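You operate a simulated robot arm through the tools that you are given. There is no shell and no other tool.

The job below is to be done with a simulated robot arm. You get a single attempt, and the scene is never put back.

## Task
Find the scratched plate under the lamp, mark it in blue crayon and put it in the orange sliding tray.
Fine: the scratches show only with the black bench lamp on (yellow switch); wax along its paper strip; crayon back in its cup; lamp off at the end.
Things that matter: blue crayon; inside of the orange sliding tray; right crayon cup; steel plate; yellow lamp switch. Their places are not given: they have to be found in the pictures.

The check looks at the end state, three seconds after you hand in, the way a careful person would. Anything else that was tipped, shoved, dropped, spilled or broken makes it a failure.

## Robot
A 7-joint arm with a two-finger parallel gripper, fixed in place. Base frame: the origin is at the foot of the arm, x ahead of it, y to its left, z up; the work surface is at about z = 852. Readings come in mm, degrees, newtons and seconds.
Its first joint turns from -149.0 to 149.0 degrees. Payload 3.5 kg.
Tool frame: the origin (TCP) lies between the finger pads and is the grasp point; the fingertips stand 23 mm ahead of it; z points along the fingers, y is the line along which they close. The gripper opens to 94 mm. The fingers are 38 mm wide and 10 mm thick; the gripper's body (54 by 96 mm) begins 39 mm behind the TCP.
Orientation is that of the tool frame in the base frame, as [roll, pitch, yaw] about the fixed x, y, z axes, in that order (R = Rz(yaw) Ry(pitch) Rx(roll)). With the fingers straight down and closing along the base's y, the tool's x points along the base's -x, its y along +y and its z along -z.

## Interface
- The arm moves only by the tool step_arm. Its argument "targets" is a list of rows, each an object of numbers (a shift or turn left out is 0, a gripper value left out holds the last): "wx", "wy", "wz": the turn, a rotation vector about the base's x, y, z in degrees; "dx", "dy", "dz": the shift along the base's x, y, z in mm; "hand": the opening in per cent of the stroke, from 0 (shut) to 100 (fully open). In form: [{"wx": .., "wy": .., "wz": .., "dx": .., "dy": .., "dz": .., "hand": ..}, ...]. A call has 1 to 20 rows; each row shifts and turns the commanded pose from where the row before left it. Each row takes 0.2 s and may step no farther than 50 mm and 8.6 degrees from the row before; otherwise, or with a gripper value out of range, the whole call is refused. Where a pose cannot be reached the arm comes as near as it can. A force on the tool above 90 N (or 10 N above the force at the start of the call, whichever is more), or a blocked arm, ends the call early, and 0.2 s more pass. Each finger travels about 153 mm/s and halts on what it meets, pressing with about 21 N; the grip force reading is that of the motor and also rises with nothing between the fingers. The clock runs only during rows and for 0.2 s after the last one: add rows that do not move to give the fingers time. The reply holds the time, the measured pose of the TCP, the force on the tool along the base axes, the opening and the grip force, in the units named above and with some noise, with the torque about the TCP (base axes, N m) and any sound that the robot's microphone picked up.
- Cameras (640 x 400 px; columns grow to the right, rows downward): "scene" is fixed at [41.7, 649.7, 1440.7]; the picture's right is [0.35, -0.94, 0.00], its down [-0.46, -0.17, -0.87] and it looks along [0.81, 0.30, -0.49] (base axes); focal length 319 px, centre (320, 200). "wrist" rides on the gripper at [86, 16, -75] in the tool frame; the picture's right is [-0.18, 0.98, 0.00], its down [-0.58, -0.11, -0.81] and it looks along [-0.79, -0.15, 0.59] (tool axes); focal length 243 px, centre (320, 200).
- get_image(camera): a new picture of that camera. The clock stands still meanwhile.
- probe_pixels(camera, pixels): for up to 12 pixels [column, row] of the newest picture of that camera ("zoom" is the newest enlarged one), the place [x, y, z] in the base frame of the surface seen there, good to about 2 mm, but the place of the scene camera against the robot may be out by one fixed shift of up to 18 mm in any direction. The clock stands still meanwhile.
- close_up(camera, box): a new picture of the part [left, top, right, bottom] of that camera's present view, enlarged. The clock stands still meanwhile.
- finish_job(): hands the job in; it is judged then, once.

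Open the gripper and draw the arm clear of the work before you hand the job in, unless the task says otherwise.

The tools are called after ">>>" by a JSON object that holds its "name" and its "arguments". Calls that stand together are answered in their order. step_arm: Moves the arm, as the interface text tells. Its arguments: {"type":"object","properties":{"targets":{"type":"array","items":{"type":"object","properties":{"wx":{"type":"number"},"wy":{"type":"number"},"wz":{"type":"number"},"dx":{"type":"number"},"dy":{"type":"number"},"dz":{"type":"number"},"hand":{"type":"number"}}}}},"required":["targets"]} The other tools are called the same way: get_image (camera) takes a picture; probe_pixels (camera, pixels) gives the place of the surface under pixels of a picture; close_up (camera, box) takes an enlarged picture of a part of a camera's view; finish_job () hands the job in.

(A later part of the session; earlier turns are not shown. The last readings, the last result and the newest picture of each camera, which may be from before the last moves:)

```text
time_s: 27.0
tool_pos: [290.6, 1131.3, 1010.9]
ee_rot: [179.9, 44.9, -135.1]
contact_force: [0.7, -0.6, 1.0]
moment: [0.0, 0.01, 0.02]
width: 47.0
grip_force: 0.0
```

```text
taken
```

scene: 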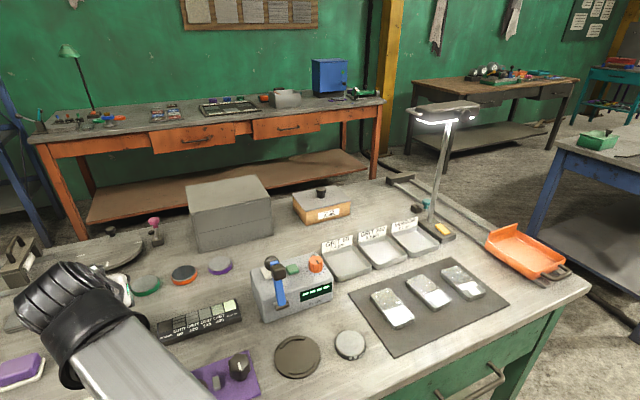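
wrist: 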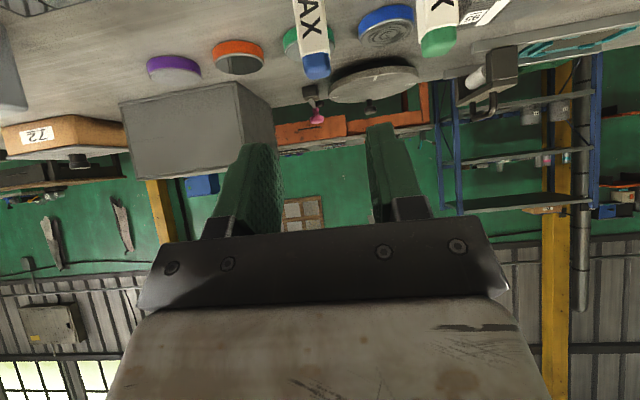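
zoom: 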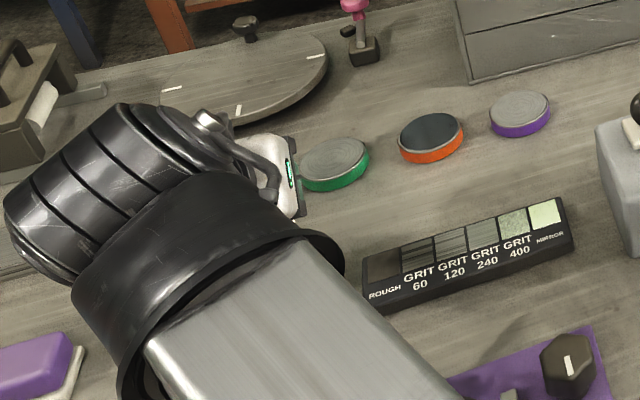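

The blue crayon appears upside-down at (315,60), centred between the fingers (about 250 and 385). I'll probe it here for a refined position.

>>> {"name": "close_up", "arguments": {"camera": "wrist", "box": [240, 0, 400, 100]}}

>>> {"name": "probe_pixels", "arguments": {"camera": "zoom", "pixels": [[215, 50], [270, 50], [325, 50], [232, 130], [290, 130], [335, 130], [258, 230], [300, 230], [350, 200], [270, 270], [310, 285], [340, 270]]}}

```text
4.00 times, centred on (320, 50) of wrist
```

zoom: 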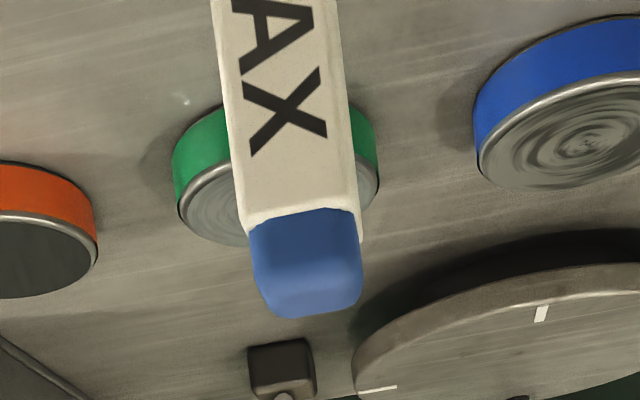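

```text
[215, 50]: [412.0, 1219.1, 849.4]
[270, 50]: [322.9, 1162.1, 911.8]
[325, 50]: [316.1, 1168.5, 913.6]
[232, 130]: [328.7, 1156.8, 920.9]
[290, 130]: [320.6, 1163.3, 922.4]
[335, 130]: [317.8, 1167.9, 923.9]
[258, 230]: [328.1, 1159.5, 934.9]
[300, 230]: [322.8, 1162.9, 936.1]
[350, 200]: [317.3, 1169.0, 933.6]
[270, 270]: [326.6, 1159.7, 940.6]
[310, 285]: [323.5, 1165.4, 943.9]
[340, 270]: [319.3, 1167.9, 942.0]
```

The face and edges agree with a crayon centre at (329,1169). I'll go above it at z about 1000 and check the reading, then come straight down with the fingers straddling it.

>>> {"name": "step_arm", "arguments": {"targets": [{"dx": 20, "dy": 20, "dz": -5}, {"dx": 18.5, "dy": 18, "dz": -5}, {}, {}, {}]}}

>>> {"name": "get_image", "arguments": {"camera": "wrist"}}

```text
time_s: 28.2
tool_pos: [329.7, 1169.6, 1000.6]
ee_rot: [179.9, 44.9, -135.0]
contact_force: [0.1, 0.0, -0.1]
moment: [0.02, -0.01, -0.01]
width: 47.2
grip_force: 0.0
```

```text
taken
```

wrist: 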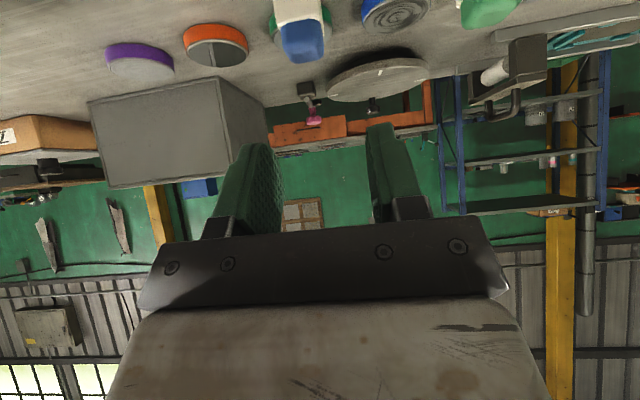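

Positioned right above at (329.7,1169.6,1000.6). I'll descend vertically in steps to z 922, watching force.

>>> {"name": "step_arm", "arguments": {"targets": [{"dz": -25}, {"dz": -25}, {"dz": -15}, {}, {}]}}

>>> {"name": "get_image", "arguments": {"camera": "wrist"}}

```text
time_s: 29.4
tool_pos: [325.4, 1169.1, 933.0]
ee_rot: [180.0, 44.9, -135.0]
contact_force: [0.2, 0.0, -0.4]
moment: [0.0, 0.0, 0.04]
width: 47.2
grip_force: 0.0
```

```text
taken
```

wrist: 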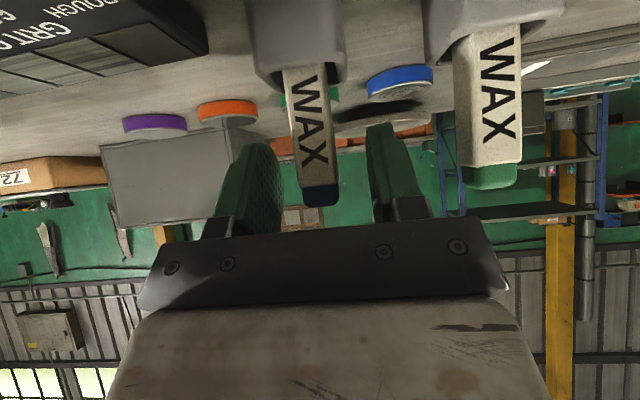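

The crayon is between the fingers (x about 312, fingers at 265 and 375). I'll go down the last 12 mm and re-read the pose.

>>> {"name": "step_arm", "arguments": {"targets": [{"dz": -7}, {"dz": -5}, {}, {}, {}]}}

```text
time_s: 30.6
tool_pos: [325.9, 1168.2, 923.1]
ee_rot: [-180.0, 44.8, -135.0]
contact_force: [0.1, 0.3, -0.5]
moment: [-0.01, 0.01, -0.02]
width: 47.2
grip_force: 0.1
```

I'll trim by +2.5 mm in x and -2 mm in z, then close slowly on the crayon.

>>> {"name": "step_arm", "arguments": {"targets": [{"dx": 2.5, "dz": -2}, {}, {"hand": 35}, {"hand": 25}, {"hand": 15}, {"hand": 0}, {}, {}]}}

>>> {"name": "get_image", "arguments": {"camera": "wrist"}}

```text
time_s: 32.4
tool_pos: [329.0, 1168.5, 920.3]
ee_rot: [180.0, 44.8, -135.0]
contact_force: [0.8, -0.5, 0.5]
moment: [0.02, 0.01, 0.02]
width: 17.2
grip_force: 20.9
```

```text
taken
```

wrist: 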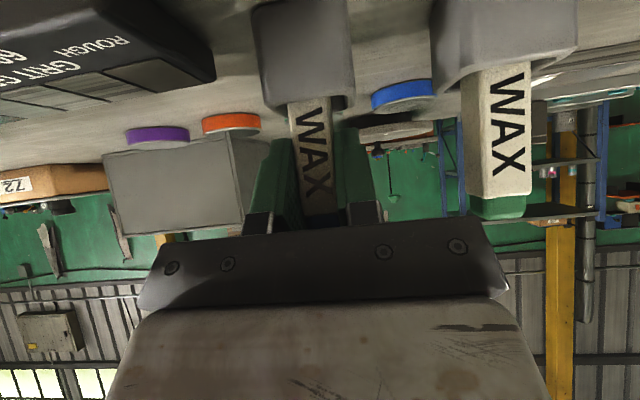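

The fingers hold the crayon at a width of 17.2 mm. I'll lift it straight up out of the cup and check that the cup stays.

>>> {"name": "step_arm", "arguments": {"targets": [{"dz": 10}, {"dz": 20}, {"dz": 25}, {"dz": 25}, {}, {}]}}

>>> {"name": "get_image", "arguments": {"camera": "wrist"}}

```text
time_s: 33.8
tool_pos: [329.6, 1166.5, 1002.5]
ee_rot: [180.0, 44.8, -135.0]
contact_force: [0.2, 0.6, -0.8]
moment: [-0.01, 0.02, 0.0]
width: 17.5
grip_force: 20.7
```

```text
taken
```

wrist: 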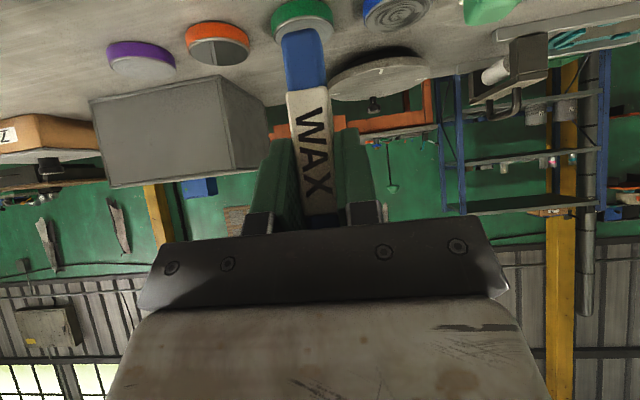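

The crayon's lower end, which was in the cup, is bare blue wax (image (303,55)), so it can be used for writing as held. I'll probe the crayon to get its tip relative to the TCP.

>>> {"name": "close_up", "arguments": {"camera": "wrist", "box": [240, 0, 400, 100]}}

>>> {"name": "probe_pixels", "arguments": {"camera": "wrist", "pixels": [[287, 40], [300, 38], [313, 34], [283, 38], [316, 32], [300, 32], [303, 60], [308, 85], [305, 110], [312, 150], [294, 80], [322, 80]]}}

>>> {"name": "get_image", "arguments": {"camera": "scene"}}

```text
4.00 times, centred on (320, 50) of wrist
```

zoom: 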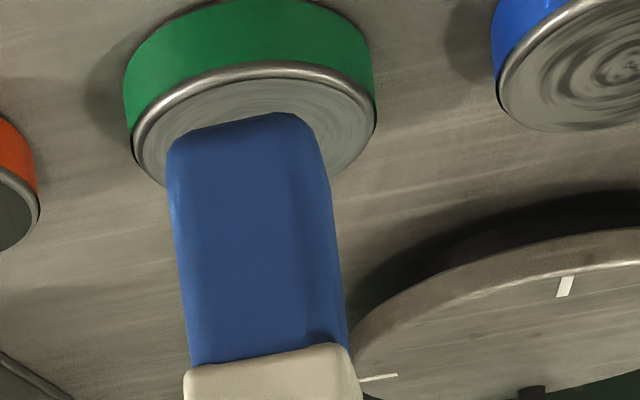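

```text
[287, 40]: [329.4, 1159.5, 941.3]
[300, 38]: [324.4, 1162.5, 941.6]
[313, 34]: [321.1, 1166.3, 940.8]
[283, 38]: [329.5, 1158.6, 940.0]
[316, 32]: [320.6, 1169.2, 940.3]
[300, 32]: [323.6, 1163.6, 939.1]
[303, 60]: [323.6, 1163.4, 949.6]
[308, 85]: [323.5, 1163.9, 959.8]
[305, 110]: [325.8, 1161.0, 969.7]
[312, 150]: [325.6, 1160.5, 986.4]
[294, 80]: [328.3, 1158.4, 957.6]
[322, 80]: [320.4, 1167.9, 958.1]
```

```text
taken
```

scene: 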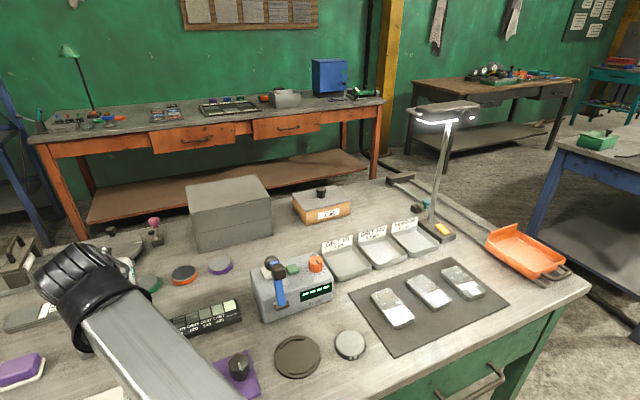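

The wax end reaches about 64 mm below the TCP (z about 938 at TCP 1002). The scene view of plate 57 is free now, so I'll enlarge it and probe the paper strip's ends precisely.

>>> {"name": "close_up", "arguments": {"camera": "scene", "box": [438, 258, 486, 300]}}

>>> {"name": "probe_pixels", "arguments": {"camera": "zoom", "pixels": [[296, 270], [320, 298], [430, 228], [460, 255], [380, 262], [310, 280], [445, 242], [440, 300], [270, 80], [130, 125], [540, 325], [375, 380]]}}

```text
9.52 times, centred on (462, 279) of scene
```

zoom: 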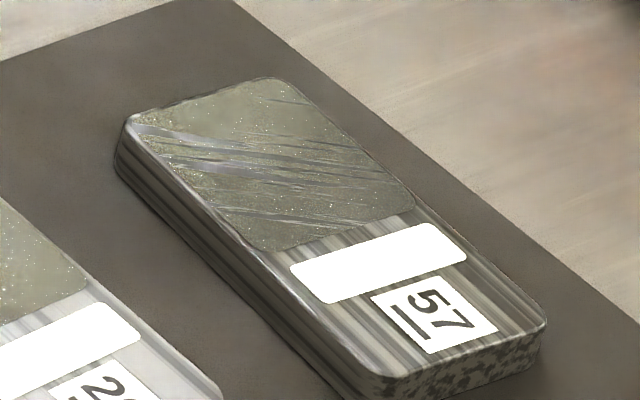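

```text
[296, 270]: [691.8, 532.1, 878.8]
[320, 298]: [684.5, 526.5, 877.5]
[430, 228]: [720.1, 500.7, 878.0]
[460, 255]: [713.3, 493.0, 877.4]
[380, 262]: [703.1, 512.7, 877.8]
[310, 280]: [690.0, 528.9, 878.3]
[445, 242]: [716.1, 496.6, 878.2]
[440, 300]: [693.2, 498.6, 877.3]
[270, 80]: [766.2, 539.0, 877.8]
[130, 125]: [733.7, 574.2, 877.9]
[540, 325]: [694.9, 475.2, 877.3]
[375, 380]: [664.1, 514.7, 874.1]
```

The strip on plate 57 runs along (0.66,-0.75), centre about (713,513.5), top z about 870 in the robot frame, 43 mm long. I'll carry the crayon, held upright, back in at z about 1105 around the instrument box toward (640,450).

>>> {"name": "step_arm", "arguments": {"targets": [{"dx": -5, "dy": -15, "dz": 45}, {"dx": -5, "dy": -15, "dz": 45}, {"dx": -5, "dy": -38, "dz": 12}, {"dx": -5, "dy": -38}, {"dx": -5, "dy": -38}, {"dx": -5, "dy": -38}, {"dx": 18, "dy": -40}, {"dx": 18, "dy": -40}, {"dx": 18, "dy": -40}, {"dx": 18, "dy": -40}, {"dx": 18, "dy": -40}, {"dx": 18, "dy": -40}, {"dx": 20, "dy": -40}, {"dx": 30, "dy": -35}, {"dx": 30, "dy": -35}, {"dx": 30, "dy": -35}, {"dx": 30, "dy": -35}, {"dx": 30, "dy": -35}, {"dx": 30, "dy": -35}, {"dx": 30, "dy": -35}]}}

>>> {"name": "get_image", "arguments": {"camera": "scene"}}

>>> {"name": "get_image", "arguments": {"camera": "wrist"}}

```text
time_s: 38.0
tool_pos: [637.3, 460.7, 1104.2]
ee_rot: [180.0, 44.9, -134.9]
contact_force: [0.1, 0.0, 0.1]
moment: [0.02, -0.01, 0.0]
width: 17.3
grip_force: 20.7
```

```text
taken
```

scene: 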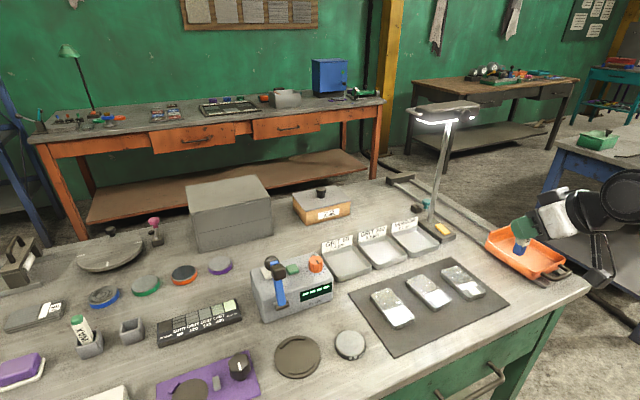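

```text
taken
```

wrist: 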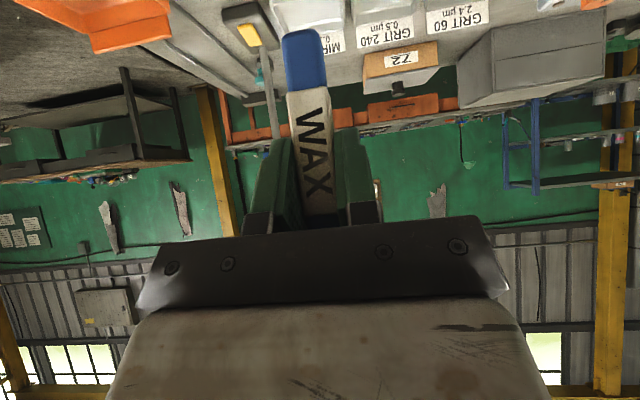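

The arm tracks well and the empty cup stands undisturbed at (132,328). I'll move above the strip's centre (713,513.5) with the wax about 25 mm over it and check by the scene camera.

>>> {"name": "step_arm", "arguments": {"targets": [{"dx": 25, "dy": 18, "dz": -10}, {"dx": 25, "dy": 18, "dz": -10}, {"dx": 25.4, "dy": 18, "dz": -10}, {"dz": -40}, {"dz": -40}, {"dz": -30}, {}, {}, {}]}}

>>> {"name": "close_up", "arguments": {"camera": "scene", "box": [420, 220, 510, 300]}}

>>> {"name": "get_image", "arguments": {"camera": "wrist"}}

```text
time_s: 40.0
tool_pos: [714.8, 509.1, 963.4]
ee_rot: [-180.0, 44.9, -135.0]
contact_force: [0.2, -0.6, -0.7]
moment: [0.0, -0.01, 0.01]
width: 17.4
grip_force: 21.5
```

```text
5.00 times, centred on (465, 260) of scene
```

zoom: 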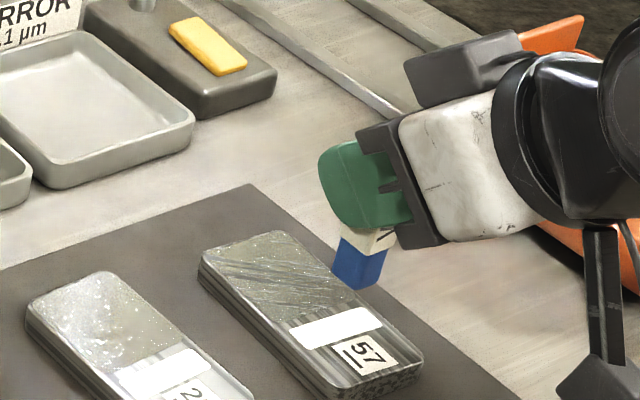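

```text
taken
```

wrist: 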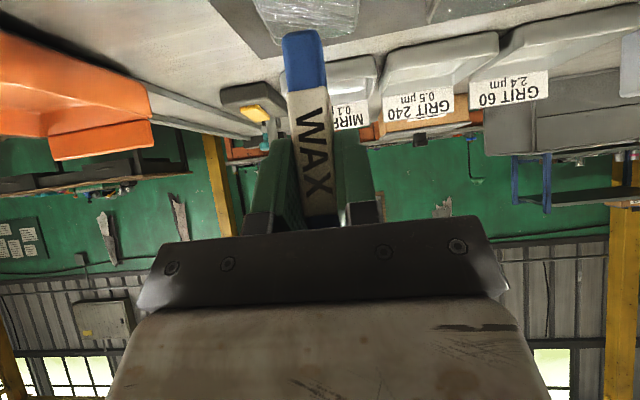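

I'll probe the crayon's wax end in the scene view (zoom about (355,275)) so it can be compared with the strip in the same camera frame, and re-read the pose with idle rows.

>>> {"name": "probe_pixels", "arguments": {"camera": "zoom", "pixels": [[336, 262], [345, 270], [355, 282], [362, 282], [372, 272], [380, 262], [352, 255], [372, 258], [290, 330], [382, 318], [335, 327], [345, 245]]}}

>>> {"name": "step_arm", "arguments": {"targets": [{}, {}, {}]}}

```text
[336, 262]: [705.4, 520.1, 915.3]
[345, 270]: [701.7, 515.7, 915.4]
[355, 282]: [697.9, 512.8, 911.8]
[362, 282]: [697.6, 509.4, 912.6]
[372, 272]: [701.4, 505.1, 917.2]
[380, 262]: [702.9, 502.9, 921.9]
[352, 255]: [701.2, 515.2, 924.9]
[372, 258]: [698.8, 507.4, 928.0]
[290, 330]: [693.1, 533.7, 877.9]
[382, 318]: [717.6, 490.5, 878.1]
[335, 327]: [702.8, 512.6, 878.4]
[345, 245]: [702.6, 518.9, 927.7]
```

```text
time_s: 40.8
tool_pos: [714.5, 509.4, 961.8]
ee_rot: [-180.0, 44.9, -135.0]
contact_force: [0.0, -0.1, 0.0]
moment: [0.0, -0.01, -0.01]
width: 17.5
grip_force: 21.4
```

In the scene frame the crayon centre is at (708.2,510.4) and the strip centre at (702.6,513); gap about 30 mm. I'll shift to the strip's left end (start of stroke) and lower to about 8 mm above it.

>>> {"name": "step_arm", "arguments": {"targets": [{"dx": -18.1, "dy": 16.9}, {"dz": -12}, {"dz": -10}, {}, {}, {}]}}

>>> {"name": "close_up", "arguments": {"camera": "scene", "box": [430, 240, 494, 300]}}

>>> {"name": "probe_pixels", "arguments": {"camera": "zoom", "pixels": [[270, 200], [280, 240], [300, 250], [320, 240], [300, 210], [330, 215], [290, 280], [350, 290], [260, 290], [300, 265], [280, 215], [310, 225]]}}

```text
time_s: 42.2
tool_pos: [694.7, 530.6, 942.2]
ee_rot: [179.9, 44.8, -135.0]
contact_force: [1.1, 0.5, 0.2]
moment: [0.01, 0.0, -0.02]
width: 17.4
grip_force: 21.2
```

```text
6.67 times, centred on (462, 270) of scene
```

zoom: 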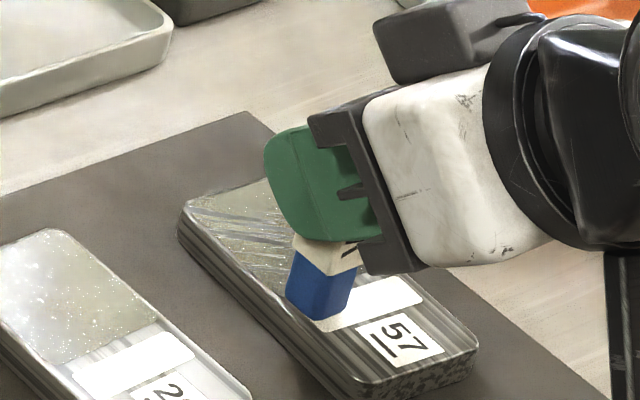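

```text
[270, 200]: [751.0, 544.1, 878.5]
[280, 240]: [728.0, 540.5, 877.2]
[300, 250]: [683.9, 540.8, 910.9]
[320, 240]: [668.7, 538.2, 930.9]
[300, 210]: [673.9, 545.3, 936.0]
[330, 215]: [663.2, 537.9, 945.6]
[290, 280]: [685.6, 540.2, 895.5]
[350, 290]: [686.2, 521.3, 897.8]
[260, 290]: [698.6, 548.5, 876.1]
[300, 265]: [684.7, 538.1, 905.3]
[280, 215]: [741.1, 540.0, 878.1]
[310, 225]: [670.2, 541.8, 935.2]
```

The pose now reads exactly as commanded. I'll zoom tighter on the wax end and probe both visible faces and the strip for a finer alignment.

>>> {"name": "close_up", "arguments": {"camera": "scene", "box": [446, 270, 486, 300]}}

>>> {"name": "probe_pixels", "arguments": {"camera": "zoom", "pixels": [[190, 110], [200, 150], [215, 180], [240, 200], [275, 190], [300, 160], [240, 150], [290, 130], [300, 220], [420, 170], [440, 150], [330, 240]]}}

```text
13.33 times, centred on (466, 285) of scene
```

zoom: 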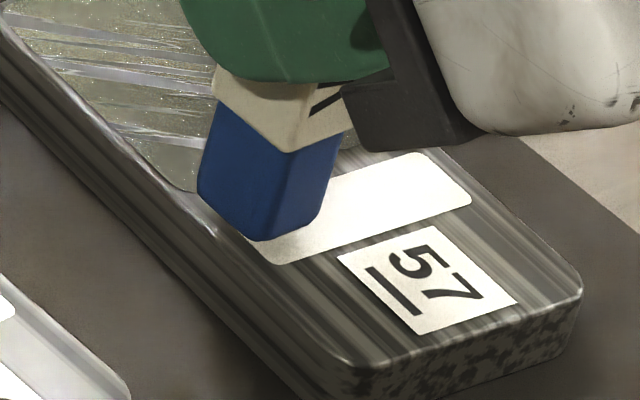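

```text
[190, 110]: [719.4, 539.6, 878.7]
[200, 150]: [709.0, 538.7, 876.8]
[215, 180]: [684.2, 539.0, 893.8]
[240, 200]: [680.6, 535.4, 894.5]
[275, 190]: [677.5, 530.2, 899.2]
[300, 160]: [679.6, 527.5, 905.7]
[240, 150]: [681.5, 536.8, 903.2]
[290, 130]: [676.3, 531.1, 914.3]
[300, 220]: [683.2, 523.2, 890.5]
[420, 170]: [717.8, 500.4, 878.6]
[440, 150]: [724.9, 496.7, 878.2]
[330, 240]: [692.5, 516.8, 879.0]
```

The crayon centre is at (688.4,531.0) in the scene frame, 22.5 mm left of the strip centre; gap about 7–8 mm. I'll trim to the start point and lower 4 mm.

>>> {"name": "step_arm", "arguments": {"targets": [{"dx": 1.9, "dy": -4.3}, {"dz": -4}, {}, {}]}}

>>> {"name": "step_arm", "arguments": {"targets": [{"dz": -1}, {"dz": -1}, {}]}}

```text
time_s: 43.2
tool_pos: [695.0, 526.5, 936.3]
ee_rot: [179.9, 44.8, -135.1]
contact_force: [-0.3, 0.2, 0.0]
moment: [-0.02, 0.0, 0.0]
width: 17.4
grip_force: 20.8
```

```text
time_s: 44.0
tool_pos: [695.9, 526.9, 934.5]
ee_rot: [179.9, 44.8, -135.0]
contact_force: [-0.5, -0.4, -1.3]
moment: [-0.01, -0.01, 0.0]
width: 17.6
grip_force: 21.3
```

No contact yet at TCP z 934.5. I'll continue down in 0.8 mm steps, watching the vertical force.

>>> {"name": "step_arm", "arguments": {"targets": [{"dz": -0.8}, {"dz": -0.8}, {}]}}

>>> {"name": "close_up", "arguments": {"camera": "scene", "box": [446, 270, 486, 300]}}

```text
time_s: 44.8
tool_pos: [697.6, 527.2, 934.7]
ee_rot: [179.9, 44.9, -135.1]
contact_force: [0.7, -1.9, 1.4]
moment: [-0.07, -0.03, 0.0]
width: 17.3
grip_force: 21.2
```

```text
13.33 times, centred on (466, 285) of scene
```

zoom: 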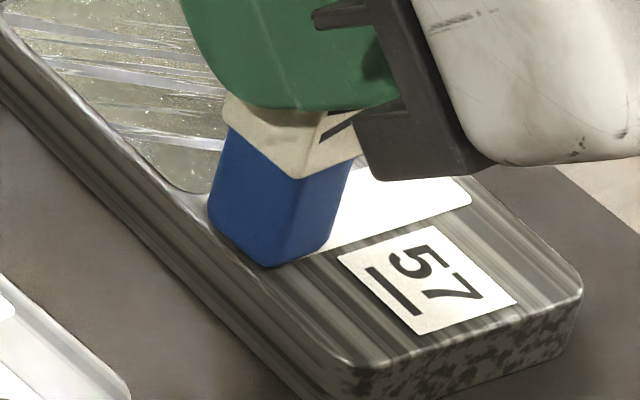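

Light contact (about 1.4 N) is felt. Before drawing I'll probe the crayon faces once more to confirm it sits on the strip's centreline.

>>> {"name": "probe_pixels", "arguments": {"camera": "zoom", "pixels": [[222, 180], [232, 215], [250, 235], [262, 210], [240, 180], [290, 230], [305, 210], [320, 190], [310, 235], [335, 190], [440, 190], [350, 225]]}}

```text
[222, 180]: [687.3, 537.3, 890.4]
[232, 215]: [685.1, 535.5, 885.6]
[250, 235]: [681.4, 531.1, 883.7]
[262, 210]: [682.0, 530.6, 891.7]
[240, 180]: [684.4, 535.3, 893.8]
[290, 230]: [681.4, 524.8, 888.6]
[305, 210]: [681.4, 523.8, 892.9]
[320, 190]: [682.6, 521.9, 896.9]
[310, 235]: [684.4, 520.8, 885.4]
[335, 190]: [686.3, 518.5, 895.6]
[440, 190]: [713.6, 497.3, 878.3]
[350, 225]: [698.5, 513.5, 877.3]
```

The crayon is centred on the strip's line (offset 0.2 mm) at 19 mm left of its centre. I'll press 0.7 mm more and draw along the strip in small steps.

>>> {"name": "step_arm", "arguments": {"targets": [{"dz": -0.7}, {}, {"dx": 2.52, "dy": -2.85}, {"dx": 2.52, "dy": -2.85}, {"dx": 2.52, "dy": -2.85}, {"dx": 2.52, "dy": -2.85}, {}]}}

>>> {"name": "close_up", "arguments": {"camera": "scene", "box": [446, 270, 486, 300]}}

```text
time_s: 46.4
tool_pos: [708.0, 516.3, 934.4]
ee_rot: [179.9, 45.0, -135.0]
contact_force: [-4.7, 4.1, 18.8]
moment: [0.27, 0.23, -0.01]
width: 17.6
grip_force: 20.7
```

```text
13.33 times, centred on (466, 285) of scene
```

zoom: 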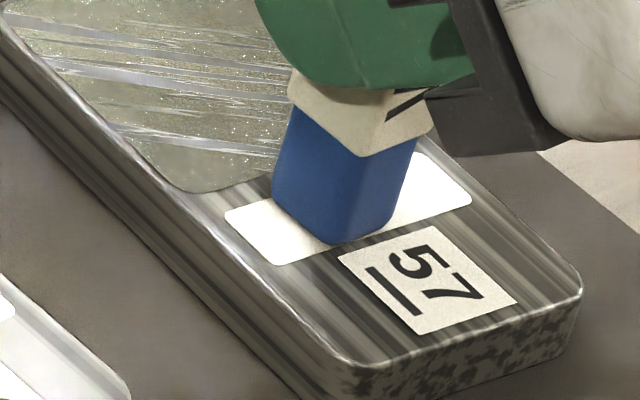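

The plate hasn't moved, vertical force is 18.8 N, but no wax is visible yet on the strip's left part. I'll continue the stroke with slightly less pressure and look again.

>>> {"name": "step_arm", "arguments": {"targets": [{"dx": 2.52, "dy": -2.85, "dz": 0.4}, {"dx": 2.52, "dy": -2.85}, {"dx": 2.52, "dy": -2.85}, {}]}}

>>> {"name": "close_up", "arguments": {"camera": "scene", "box": [446, 270, 486, 300]}}

```text
time_s: 47.4
tool_pos: [714.3, 506.2, 932.9]
ee_rot: [179.9, 44.9, -135.0]
contact_force: [-3.6, 2.6, 13.5]
moment: [0.21, 0.21, 0.01]
width: 17.3
grip_force: 20.3
```

```text
13.33 times, centred on (466, 285) of scene
```

zoom: 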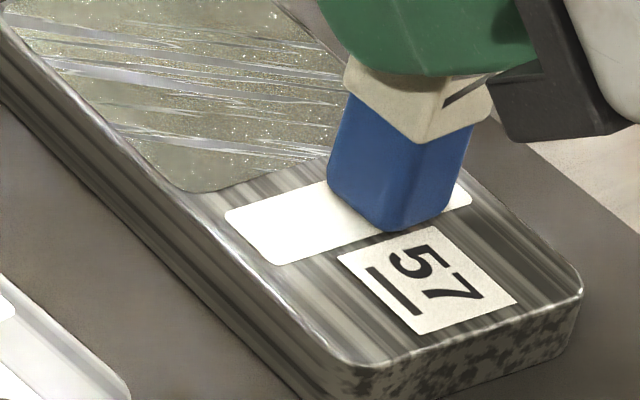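

Still nothing visible behind the crayon. I'll finish the stroke to the strip's right end and lift a little to view the whole strip.

>>> {"name": "step_arm", "arguments": {"targets": [{"dx": 2.52, "dy": -2.85}, {"dx": 2.52, "dy": -2.85}, {"dx": 1.6, "dy": -1.8}, {}, {"dz": 15}, {"dz": 15}, {}]}}

>>> {"name": "close_up", "arguments": {"camera": "scene", "box": [446, 262, 486, 302]}}

>>> {"name": "get_image", "arguments": {"camera": "wrist"}}

```text
time_s: 49.0
tool_pos: [720.2, 499.3, 964.6]
ee_rot: [179.9, 44.9, -135.1]
contact_force: [1.0, -0.3, 0.7]
moment: [0.03, 0.02, 0.0]
width: 17.5
grip_force: 20.8
```

```text
10.00 times, centred on (466, 282) of scene
```

zoom: 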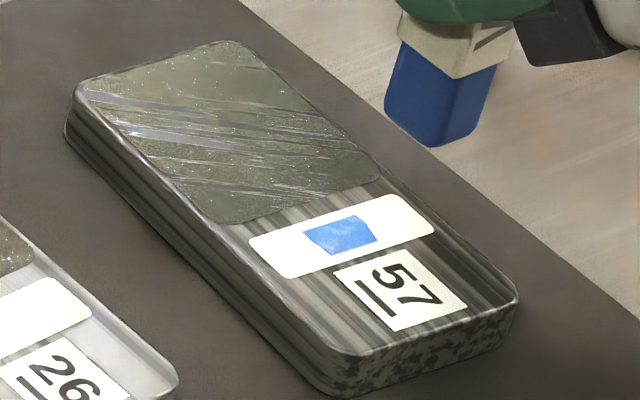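

```text
taken
```

wrist: 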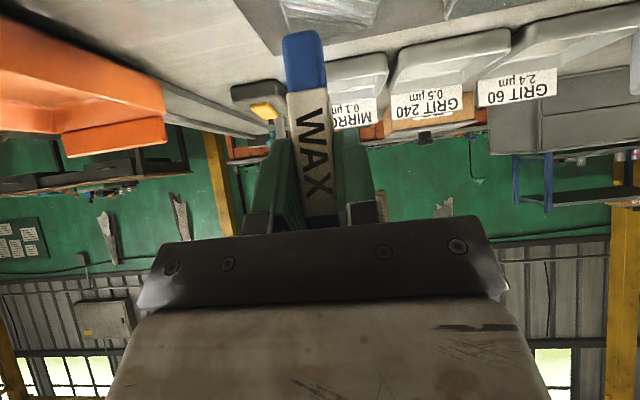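

A blue wax patch now shows in the middle of the strip (zoom (340,235)), about 18 mm long; the strip's ends are still white. The plate did not move. I'll make a second, slower stroke back from right to left with steady pressure; first lower to contact at the right end.

>>> {"name": "step_arm", "arguments": {"targets": [{"dz": -15}, {"dz": -14.5}, {}, {}, {}]}}

>>> {"name": "close_up", "arguments": {"camera": "scene", "box": [446, 270, 486, 300]}}

>>> {"name": "probe_pixels", "arguments": {"camera": "zoom", "pixels": [[395, 150], [405, 180], [420, 200], [430, 170], [445, 195], [465, 180], [480, 160], [455, 205], [400, 165], [415, 160], [240, 225], [350, 215]]}}

```text
time_s: 50.2
tool_pos: [721.7, 499.1, 936.1]
ee_rot: [180.0, 44.9, -135.0]
contact_force: [0.0, -0.7, 0.1]
moment: [-0.03, 0.01, -0.01]
width: 17.6
grip_force: 20.9
```

```text
13.33 times, centred on (466, 285) of scene
```

zoom: 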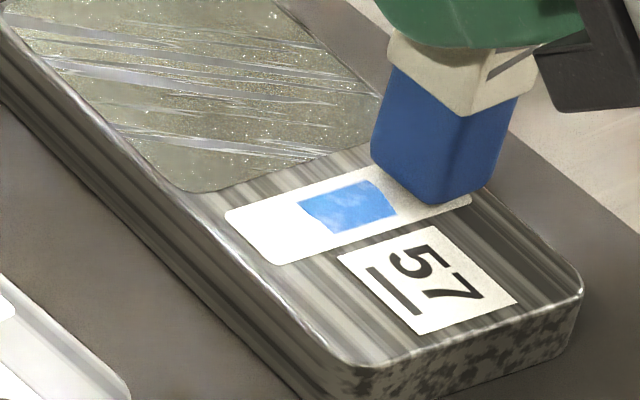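

```text
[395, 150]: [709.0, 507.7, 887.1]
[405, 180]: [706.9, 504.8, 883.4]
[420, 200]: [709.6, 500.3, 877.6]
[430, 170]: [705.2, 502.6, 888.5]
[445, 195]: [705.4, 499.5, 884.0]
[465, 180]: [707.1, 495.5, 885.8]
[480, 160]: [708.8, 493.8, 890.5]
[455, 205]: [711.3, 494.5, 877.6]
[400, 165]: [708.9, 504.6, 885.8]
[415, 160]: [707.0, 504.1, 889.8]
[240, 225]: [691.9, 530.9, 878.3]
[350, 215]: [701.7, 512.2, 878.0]
```

The crayon is 18 mm right of the strip's centre, on its line; not yet touching. I'll lower in half-millimetre steps until it presses lightly.

>>> {"name": "step_arm", "arguments": {"targets": [{"dz": -0.5}, {"dz": -0.5}, {}]}}

>>> {"name": "step_arm", "arguments": {"targets": [{"dz": -0.5}, {}]}}

```text
time_s: 51.0
tool_pos: [720.7, 499.8, 934.6]
ee_rot: [180.0, 44.9, -135.1]
contact_force: [-0.5, 1.2, 2.7]
moment: [-0.02, 0.02, 0.02]
width: 17.1
grip_force: 21.0
```

```text
time_s: 51.6
tool_pos: [721.3, 498.2, 935.0]
ee_rot: [179.9, 44.9, -135.1]
contact_force: [0.2, -0.9, 11.5]
moment: [-0.1, -0.03, -0.03]
width: 17.2
grip_force: 20.7
```

Now pressing with 11.5 N. I'll draw toward the left end in 3 mm steps, checking halfway.

>>> {"name": "step_arm", "arguments": {"targets": [{"dx": -1.99, "dy": 2.25}, {"dx": -1.99, "dy": 2.25}, {"dx": -1.99, "dy": 2.25}, {"dx": -1.99, "dy": 2.25}, {"dx": -1.99, "dy": 2.25}, {"dx": -1.99, "dy": 2.25}, {}]}}

>>> {"name": "close_up", "arguments": {"camera": "scene", "box": [446, 270, 486, 300]}}

```text
time_s: 53.2
tool_pos: [708.8, 511.7, 933.7]
ee_rot: [-180.0, 45.0, -135.0]
contact_force: [6.2, -5.7, 21.8]
moment: [-0.33, -0.39, -0.02]
width: 17.6
grip_force: 21.1
```

```text
13.33 times, centred on (466, 285) of scene
```

zoom: 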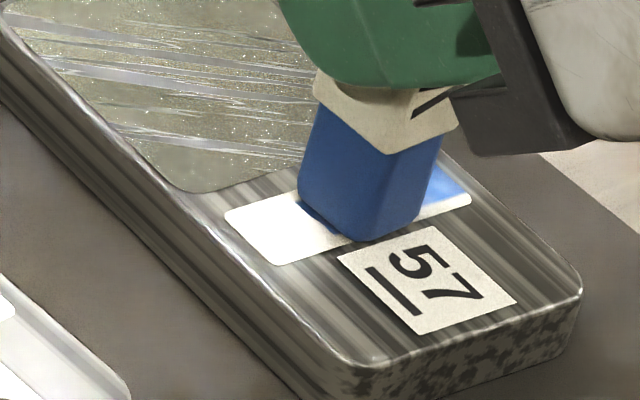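

Wax now covers the strip's right part (visible at (445,190)). Pressure is 22 N, so I'll ease 0.3 mm and go on to the left end.

>>> {"name": "step_arm", "arguments": {"targets": [{"dx": -1.99, "dy": 2.25, "dz": 0.3}, {"dx": -1.99, "dy": 2.25}, {"dx": -1.99, "dy": 2.25}, {"dx": -1.99, "dy": 2.25}, {"dx": -1.99, "dy": 2.25}, {"dx": -1.99, "dy": 2.25}, {}]}}

>>> {"name": "close_up", "arguments": {"camera": "scene", "box": [446, 270, 486, 300]}}

```text
time_s: 54.8
tool_pos: [696.8, 524.9, 932.9]
ee_rot: [179.9, 44.9, -135.0]
contact_force: [2.1, -6.7, 19.0]
moment: [-0.33, -0.19, -0.02]
width: 17.5
grip_force: 20.7
```

```text
13.33 times, centred on (466, 285) of scene
```

zoom: 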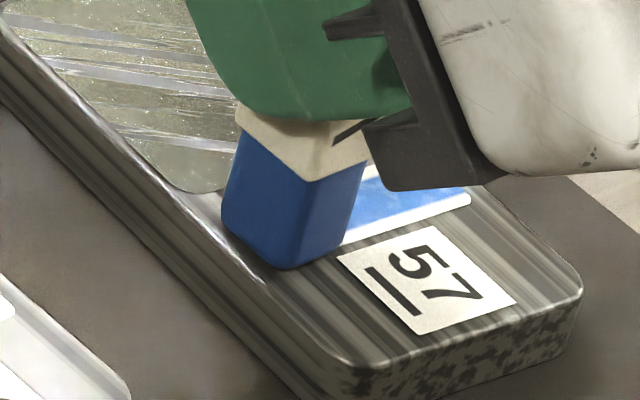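

Blue wax shows all along behind the crayon, which is now at the left end. I'll lift and inspect the strip.

>>> {"name": "step_arm", "arguments": {"targets": [{"dz": 10}, {"dz": 30}, {"dz": 30}, {}]}}

>>> {"name": "close_up", "arguments": {"camera": "scene", "box": [438, 258, 486, 300]}}

```text
time_s: 55.8
tool_pos: [698.4, 526.2, 1001.5]
ee_rot: [-180.0, 44.8, -135.0]
contact_force: [-0.5, -0.4, 0.2]
moment: [0.02, 0.0, 0.01]
width: 17.5
grip_force: 20.8
```

```text
9.52 times, centred on (462, 279) of scene
```

zoom: 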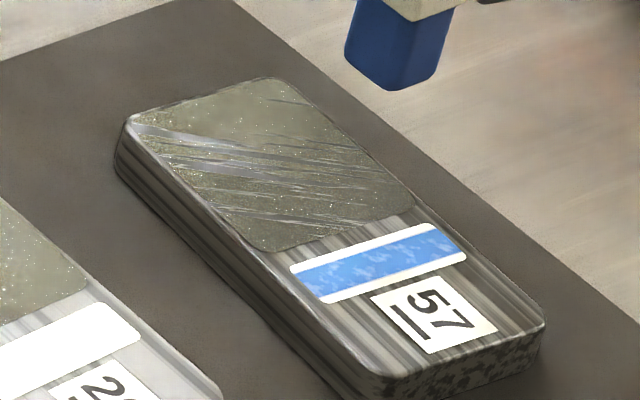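

The paper strip is now waxed in blue from end to end, and the plate is unmoved. I'll carry the crayon back to its cup along the reverse path at z about 1106.

>>> {"name": "step_arm", "arguments": {"targets": [{"dx": -13, "dy": -15, "dz": 35}, {"dx": -13, "dy": -15, "dz": 35}, {"dx": -13, "dy": -15, "dz": 35}, {"dx": -32.5, "dy": 31}, {"dx": -32.5, "dy": 31}, {"dx": -32.5, "dy": 31}, {"dx": -32.5, "dy": 31}, {"dx": -32.5, "dy": 31}, {"dx": -32.5, "dy": 31}, {"dx": -32.5, "dy": 31}, {"dx": -19, "dy": 40}, {"dx": -19, "dy": 40}, {"dx": -19, "dy": 40}, {"dx": -19, "dy": 40}, {"dx": -19, "dy": 40}, {"dx": -19, "dy": 40}, {"dx": -18, "dy": 40}, {}]}}

```text
time_s: 59.6
tool_pos: [298.9, 976.7, 1105.5]
ee_rot: [179.9, 45.0, -135.0]
contact_force: [-0.1, -0.2, -0.1]
moment: [0.0, -0.01, 0.02]
width: 17.4
grip_force: 20.5
```

At (299,977,1105). I'll move on to above the cup with the crayon's bottom well clear and look with the wrist camera.

>>> {"name": "step_arm", "arguments": {"targets": [{"dx": 6, "dy": 38.4, "dz": -5}, {"dx": 6, "dy": 38.4, "dz": -5}, {"dx": 6, "dy": 38.4, "dz": -10}, {"dx": 6, "dy": 38.4, "dz": -20}, {"dx": 6, "dy": 38.2, "dz": -25}, {"dz": -30}, {}, {}, {}]}}

>>> {"name": "get_image", "arguments": {"camera": "wrist"}}

```text
time_s: 61.6
tool_pos: [327.4, 1169.5, 1012.7]
ee_rot: [179.9, 44.9, -135.0]
contact_force: [-0.1, 0.2, -0.5]
moment: [-0.01, -0.01, 0.0]
width: 17.4
grip_force: 21.4
```

```text
taken
```

wrist: 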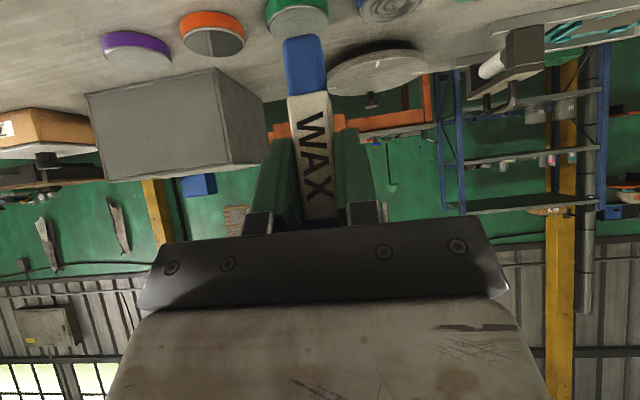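

The cup is below this view. I'll lower to where the crayon's bottom is about 8 mm above the rim (TCP z about 958), then check alignment.

>>> {"name": "step_arm", "arguments": {"targets": [{"dx": 1, "dz": -30}, {"dz": -23}, {}, {}, {}]}}

>>> {"name": "get_image", "arguments": {"camera": "wrist"}}

>>> {"name": "close_up", "arguments": {"camera": "wrist", "box": [240, 0, 400, 100]}}

```text
time_s: 62.8
tool_pos: [325.1, 1170.4, 959.3]
ee_rot: [-180.0, 44.8, -134.9]
contact_force: [0.3, 0.1, 0.4]
moment: [0.01, -0.01, -0.04]
width: 17.5
grip_force: 21.1
```

```text
taken
```

wrist: 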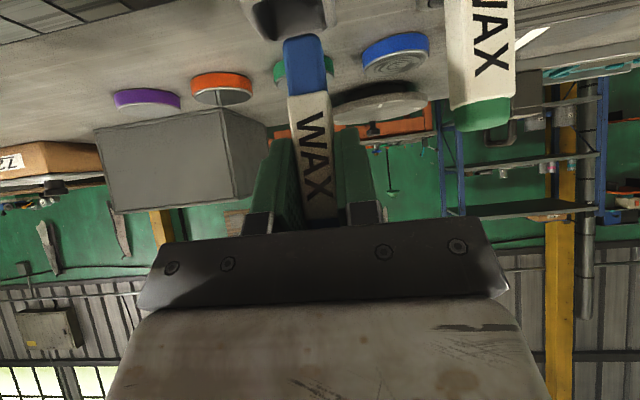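

```text
4.00 times, centred on (320, 50) of wrist
```

zoom: 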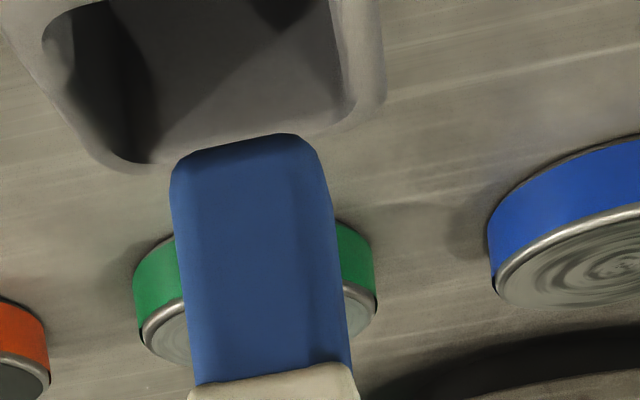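

The cup's mouth shows just beyond the crayon's end. I'll probe the cup rim and the crayon's lower edges in this zoom.

>>> {"name": "probe_pixels", "arguments": {"camera": "zoom", "pixels": [[365, 60], [370, 30], [362, 90], [340, 125], [140, 168], [90, 130], [60, 90], [40, 60], [25, 30], [110, 155], [350, 40], [345, 100]]}}

>>> {"name": "probe_pixels", "arguments": {"camera": "zoom", "pixels": [[180, 165], [200, 160], [250, 160], [300, 155], [185, 200], [250, 200], [315, 200], [328, 210], [190, 300], [260, 300], [330, 300], [342, 330]]}}

```text
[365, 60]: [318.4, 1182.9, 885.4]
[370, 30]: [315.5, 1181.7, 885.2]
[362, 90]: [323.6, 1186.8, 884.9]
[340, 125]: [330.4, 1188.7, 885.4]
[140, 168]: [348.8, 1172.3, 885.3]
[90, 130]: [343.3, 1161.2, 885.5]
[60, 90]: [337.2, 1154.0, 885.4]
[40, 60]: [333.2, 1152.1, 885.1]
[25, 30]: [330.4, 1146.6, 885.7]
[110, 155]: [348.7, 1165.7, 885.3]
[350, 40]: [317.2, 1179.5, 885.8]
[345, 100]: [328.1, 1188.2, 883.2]
```

```text
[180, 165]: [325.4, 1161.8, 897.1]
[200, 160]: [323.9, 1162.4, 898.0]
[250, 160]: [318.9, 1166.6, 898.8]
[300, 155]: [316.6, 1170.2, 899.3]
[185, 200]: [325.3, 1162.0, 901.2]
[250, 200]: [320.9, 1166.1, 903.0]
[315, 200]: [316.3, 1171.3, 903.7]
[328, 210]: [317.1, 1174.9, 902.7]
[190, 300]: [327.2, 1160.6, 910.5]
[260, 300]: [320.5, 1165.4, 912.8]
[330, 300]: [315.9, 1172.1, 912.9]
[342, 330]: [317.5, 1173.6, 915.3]
```

The cup's centre is at s = -594.7 (along (0.7,-0.7)), t = 1059; the crayon sits at s = -597.3, t = 1059.7, so it needs about (+1.5,-2.3) mm. I'll apply that and re-read.

>>> {"name": "step_arm", "arguments": {"targets": [{"dx": 1.5, "dy": -2.3}, {"dz": -3}, {}, {}]}}

>>> {"name": "close_up", "arguments": {"camera": "wrist", "box": [240, 0, 400, 100]}}

>>> {"name": "probe_pixels", "arguments": {"camera": "zoom", "pixels": [[200, 180], [250, 180], [300, 180], [330, 220], [338, 260], [332, 240], [180, 200], [370, 60], [365, 100], [80, 120], [60, 80], [30, 40]]}}

```text
time_s: 63.8
tool_pos: [328.5, 1166.5, 955.9]
ee_rot: [180.0, 44.9, -135.0]
contact_force: [-0.8, 0.3, -0.7]
moment: [0.0, 0.0, 0.01]
width: 17.3
grip_force: 21.1
```

```text
4.00 times, centred on (320, 50) of wrist
```

zoom: 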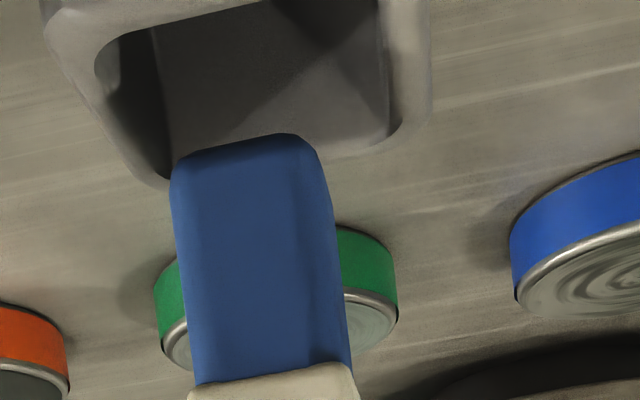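

```text
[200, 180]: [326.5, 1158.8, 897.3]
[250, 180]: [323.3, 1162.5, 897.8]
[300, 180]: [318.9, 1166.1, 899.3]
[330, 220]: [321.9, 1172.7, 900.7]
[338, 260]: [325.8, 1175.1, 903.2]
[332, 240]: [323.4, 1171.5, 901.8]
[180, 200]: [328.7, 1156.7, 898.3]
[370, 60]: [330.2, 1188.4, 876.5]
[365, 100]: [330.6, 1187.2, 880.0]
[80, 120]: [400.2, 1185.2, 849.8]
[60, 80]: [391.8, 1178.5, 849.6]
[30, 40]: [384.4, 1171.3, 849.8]
```

It overshot: the crayon is now at s about -592, i.e. 2.5 mm the other way. I'll trim by (-1.3,+1.3) and check the reading.

>>> {"name": "step_arm", "arguments": {"targets": [{"dx": -1.3, "dy": 1.3}, {}, {}]}}

```text
time_s: 64.6
tool_pos: [328.5, 1169.2, 954.9]
ee_rot: [180.0, 44.9, -134.9]
contact_force: [0.5, -0.3, -0.1]
moment: [-0.01, -0.01, 0.03]
width: 17.5
grip_force: 20.8
```

TCP now s = -594.5, t = 1059.0: centred within 2 mm. I'll lower the crayon into the cup in small steps, watching for side force.

>>> {"name": "step_arm", "arguments": {"targets": [{"dz": -5}, {"dz": -5}, {"dz": -5}, {}, {}]}}

>>> {"name": "close_up", "arguments": {"camera": "wrist", "box": [240, 0, 400, 100]}}

```text
time_s: 65.8
tool_pos: [326.8, 1167.7, 941.9]
ee_rot: [-179.9, 44.9, -135.0]
contact_force: [0.8, 0.0, -0.2]
moment: [0.02, 0.02, 0.01]
width: 17.5
grip_force: 21.1
```

```text
4.00 times, centred on (320, 50) of wrist
```

zoom: 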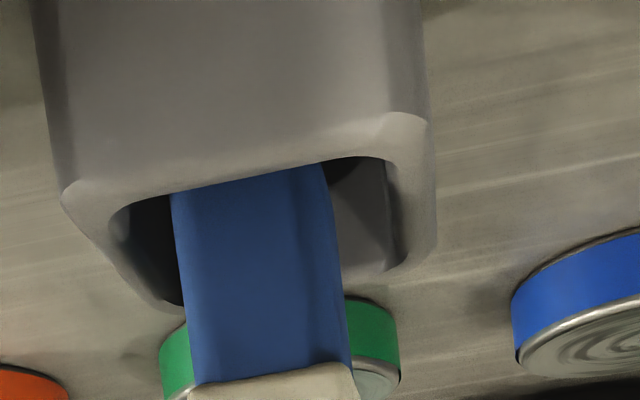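

The wax end is inside the cup's mouth with no side force. I'll lower further toward the cup floor (TCP z about 921).

>>> {"name": "step_arm", "arguments": {"targets": [{"dx": 1, "dz": -6}, {"dz": -6}, {"dz": -5}, {}, {}]}}

```text
time_s: 67.0
tool_pos: [330.9, 1168.6, 924.9]
ee_rot: [-179.9, 44.8, -135.0]
contact_force: [0.5, 0.3, 0.2]
moment: [-0.03, -0.01, -0.02]
width: 17.5
grip_force: 20.7
```

Still free at z 924.9. I'll ease it down by single millimetres until it touches the cup floor.

>>> {"name": "step_arm", "arguments": {"targets": [{"dz": -1.5}, {"dz": -1.5}, {}]}}

>>> {"name": "step_arm", "arguments": {"targets": [{"dz": -1}, {}]}}

>>> {"name": "get_image", "arguments": {"camera": "wrist"}}

```text
time_s: 67.8
tool_pos: [331.6, 1167.9, 920.8]
ee_rot: [-180.0, 44.9, -135.0]
contact_force: [-0.4, 0.8, 0.2]
moment: [0.02, 0.04, 0.03]
width: 17.3
grip_force: 21.0
```

```text
time_s: 68.4
tool_pos: [329.8, 1167.4, 919.2]
ee_rot: [180.0, 44.9, -135.0]
contact_force: [-0.2, -0.5, -0.5]
moment: [-0.02, 0.01, 0.03]
width: 17.3
grip_force: 21.4
```

```text
taken
```

wrist: 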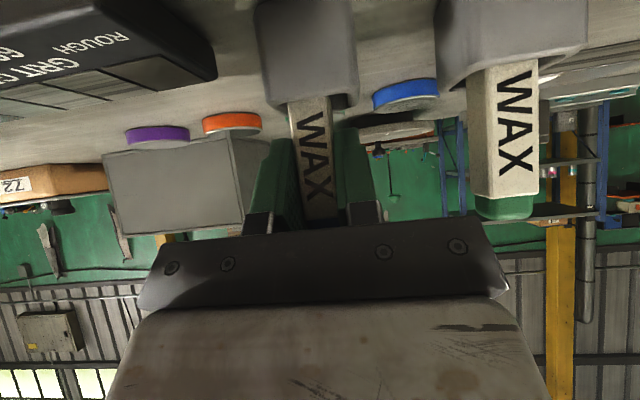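

The crayon is down in its cup to within about a millimetre (fingers still 4 mm above the rim). I'll lower 1 mm more and open the fingers gently to half.

>>> {"name": "step_arm", "arguments": {"targets": [{"dz": -1}, {}, {"hand": 22}, {"hand": 30}, {"hand": 40}, {"hand": 50}, {}, {}]}}

>>> {"name": "get_image", "arguments": {"camera": "wrist"}}

```text
time_s: 70.2
tool_pos: [331.0, 1167.7, 919.8]
ee_rot: [179.9, 44.8, -135.0]
contact_force: [0.9, -0.3, -0.1]
moment: [0.04, -0.02, -0.02]
width: 47.1
grip_force: 0.0
```

```text
taken
```

wrist: 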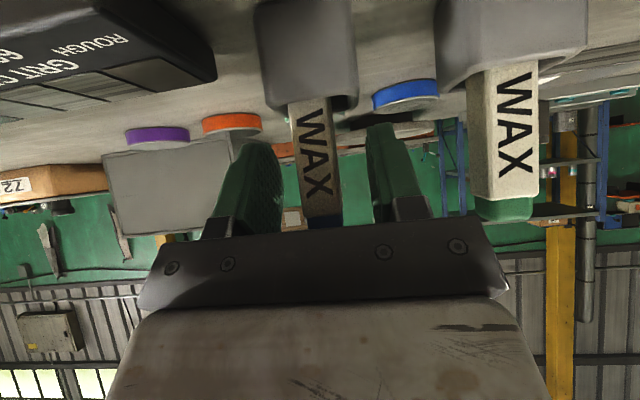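

The crayon stands free in its cup between the open fingers. I'll rise straight up, then withdraw inward and check the cup.

>>> {"name": "step_arm", "arguments": {"targets": [{"dz": 10}, {"dz": 30}, {"dz": 40}, {"dz": 40}, {"dx": -5, "dy": -30, "dz": 40}, {"dx": -5, "dy": -40, "dz": 25}, {"dx": -5, "dy": -40}, {"dx": -5, "dy": -40}, {"dx": -5, "dy": -40}, {}]}}

>>> {"name": "get_image", "arguments": {"camera": "scene"}}

>>> {"name": "close_up", "arguments": {"camera": "scene", "box": [60, 280, 180, 370]}}

```text
refused: row 5 steps farther than a row can; nothing moved
```

```text
taken
```

scene: 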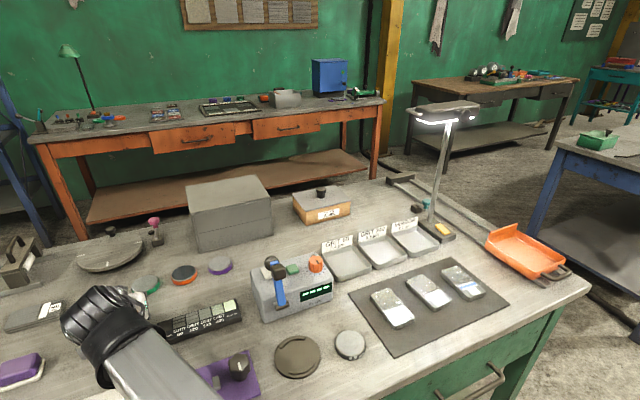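

```text
4.44 times, centred on (120, 325) of scene
```

zoom: 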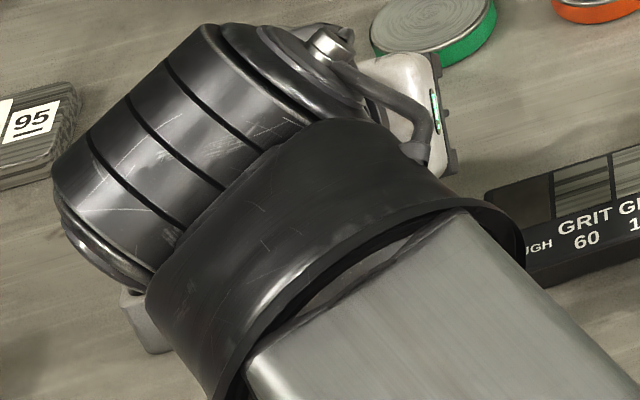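

That call was refused because one row was too long (nothing moved). I'll repeat the retreat with shorter rows.

>>> {"name": "step_arm", "arguments": {"targets": [{"dz": 10}, {"dz": 30}, {"dz": 40}, {"dz": 40}, {"dx": -5, "dy": -25, "dz": 35}, {"dx": -5, "dy": -35, "dz": 30}, {"dx": -5, "dy": -40}, {"dx": -5, "dy": -40}, {"dx": -5, "dy": -40}, {}]}}

>>> {"name": "get_image", "arguments": {"camera": "scene"}}

>>> {"name": "close_up", "arguments": {"camera": "scene", "box": [60, 280, 180, 370]}}

```text
time_s: 72.4
tool_pos: [309.4, 986.0, 1105.4]
ee_rot: [-179.9, 44.8, -135.0]
contact_force: [-0.9, 0.3, 0.2]
moment: [-0.01, -0.02, 0.0]
width: 47.2
grip_force: 0.1
```

```text
taken
```

scene: 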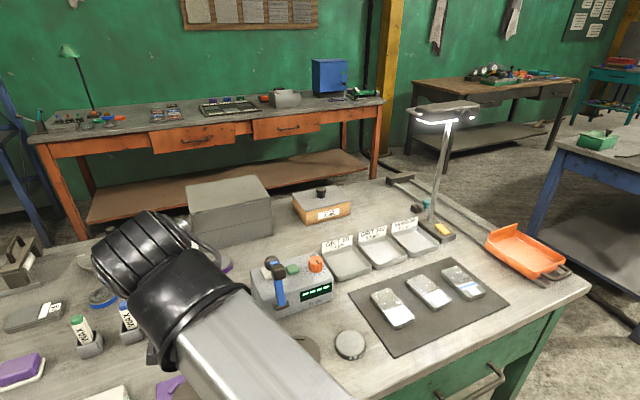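

```text
4.44 times, centred on (120, 325) of scene
```

zoom: 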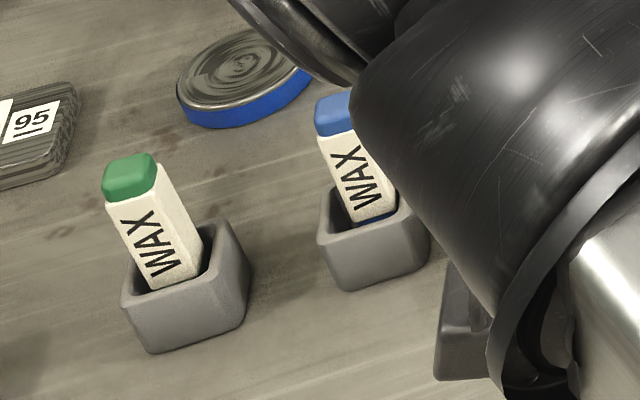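

The crayon is back in its cup. I'll probe its top and face to see whether it stands fully seated and upright.

>>> {"name": "probe_pixels", "arguments": {"camera": "zoom", "pixels": [[330, 105], [345, 98], [330, 125], [345, 120], [332, 150], [350, 148], [345, 190], [370, 190], [360, 212], [380, 210], [375, 218], [340, 170]]}}

```text
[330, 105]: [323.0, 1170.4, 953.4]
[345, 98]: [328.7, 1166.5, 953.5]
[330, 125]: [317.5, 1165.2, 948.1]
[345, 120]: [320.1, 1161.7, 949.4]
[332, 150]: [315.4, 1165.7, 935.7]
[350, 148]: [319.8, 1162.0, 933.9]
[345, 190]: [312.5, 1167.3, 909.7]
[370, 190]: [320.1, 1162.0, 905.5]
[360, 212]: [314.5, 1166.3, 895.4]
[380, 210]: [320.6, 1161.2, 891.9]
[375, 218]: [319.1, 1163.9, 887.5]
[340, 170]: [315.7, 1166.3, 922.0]
```

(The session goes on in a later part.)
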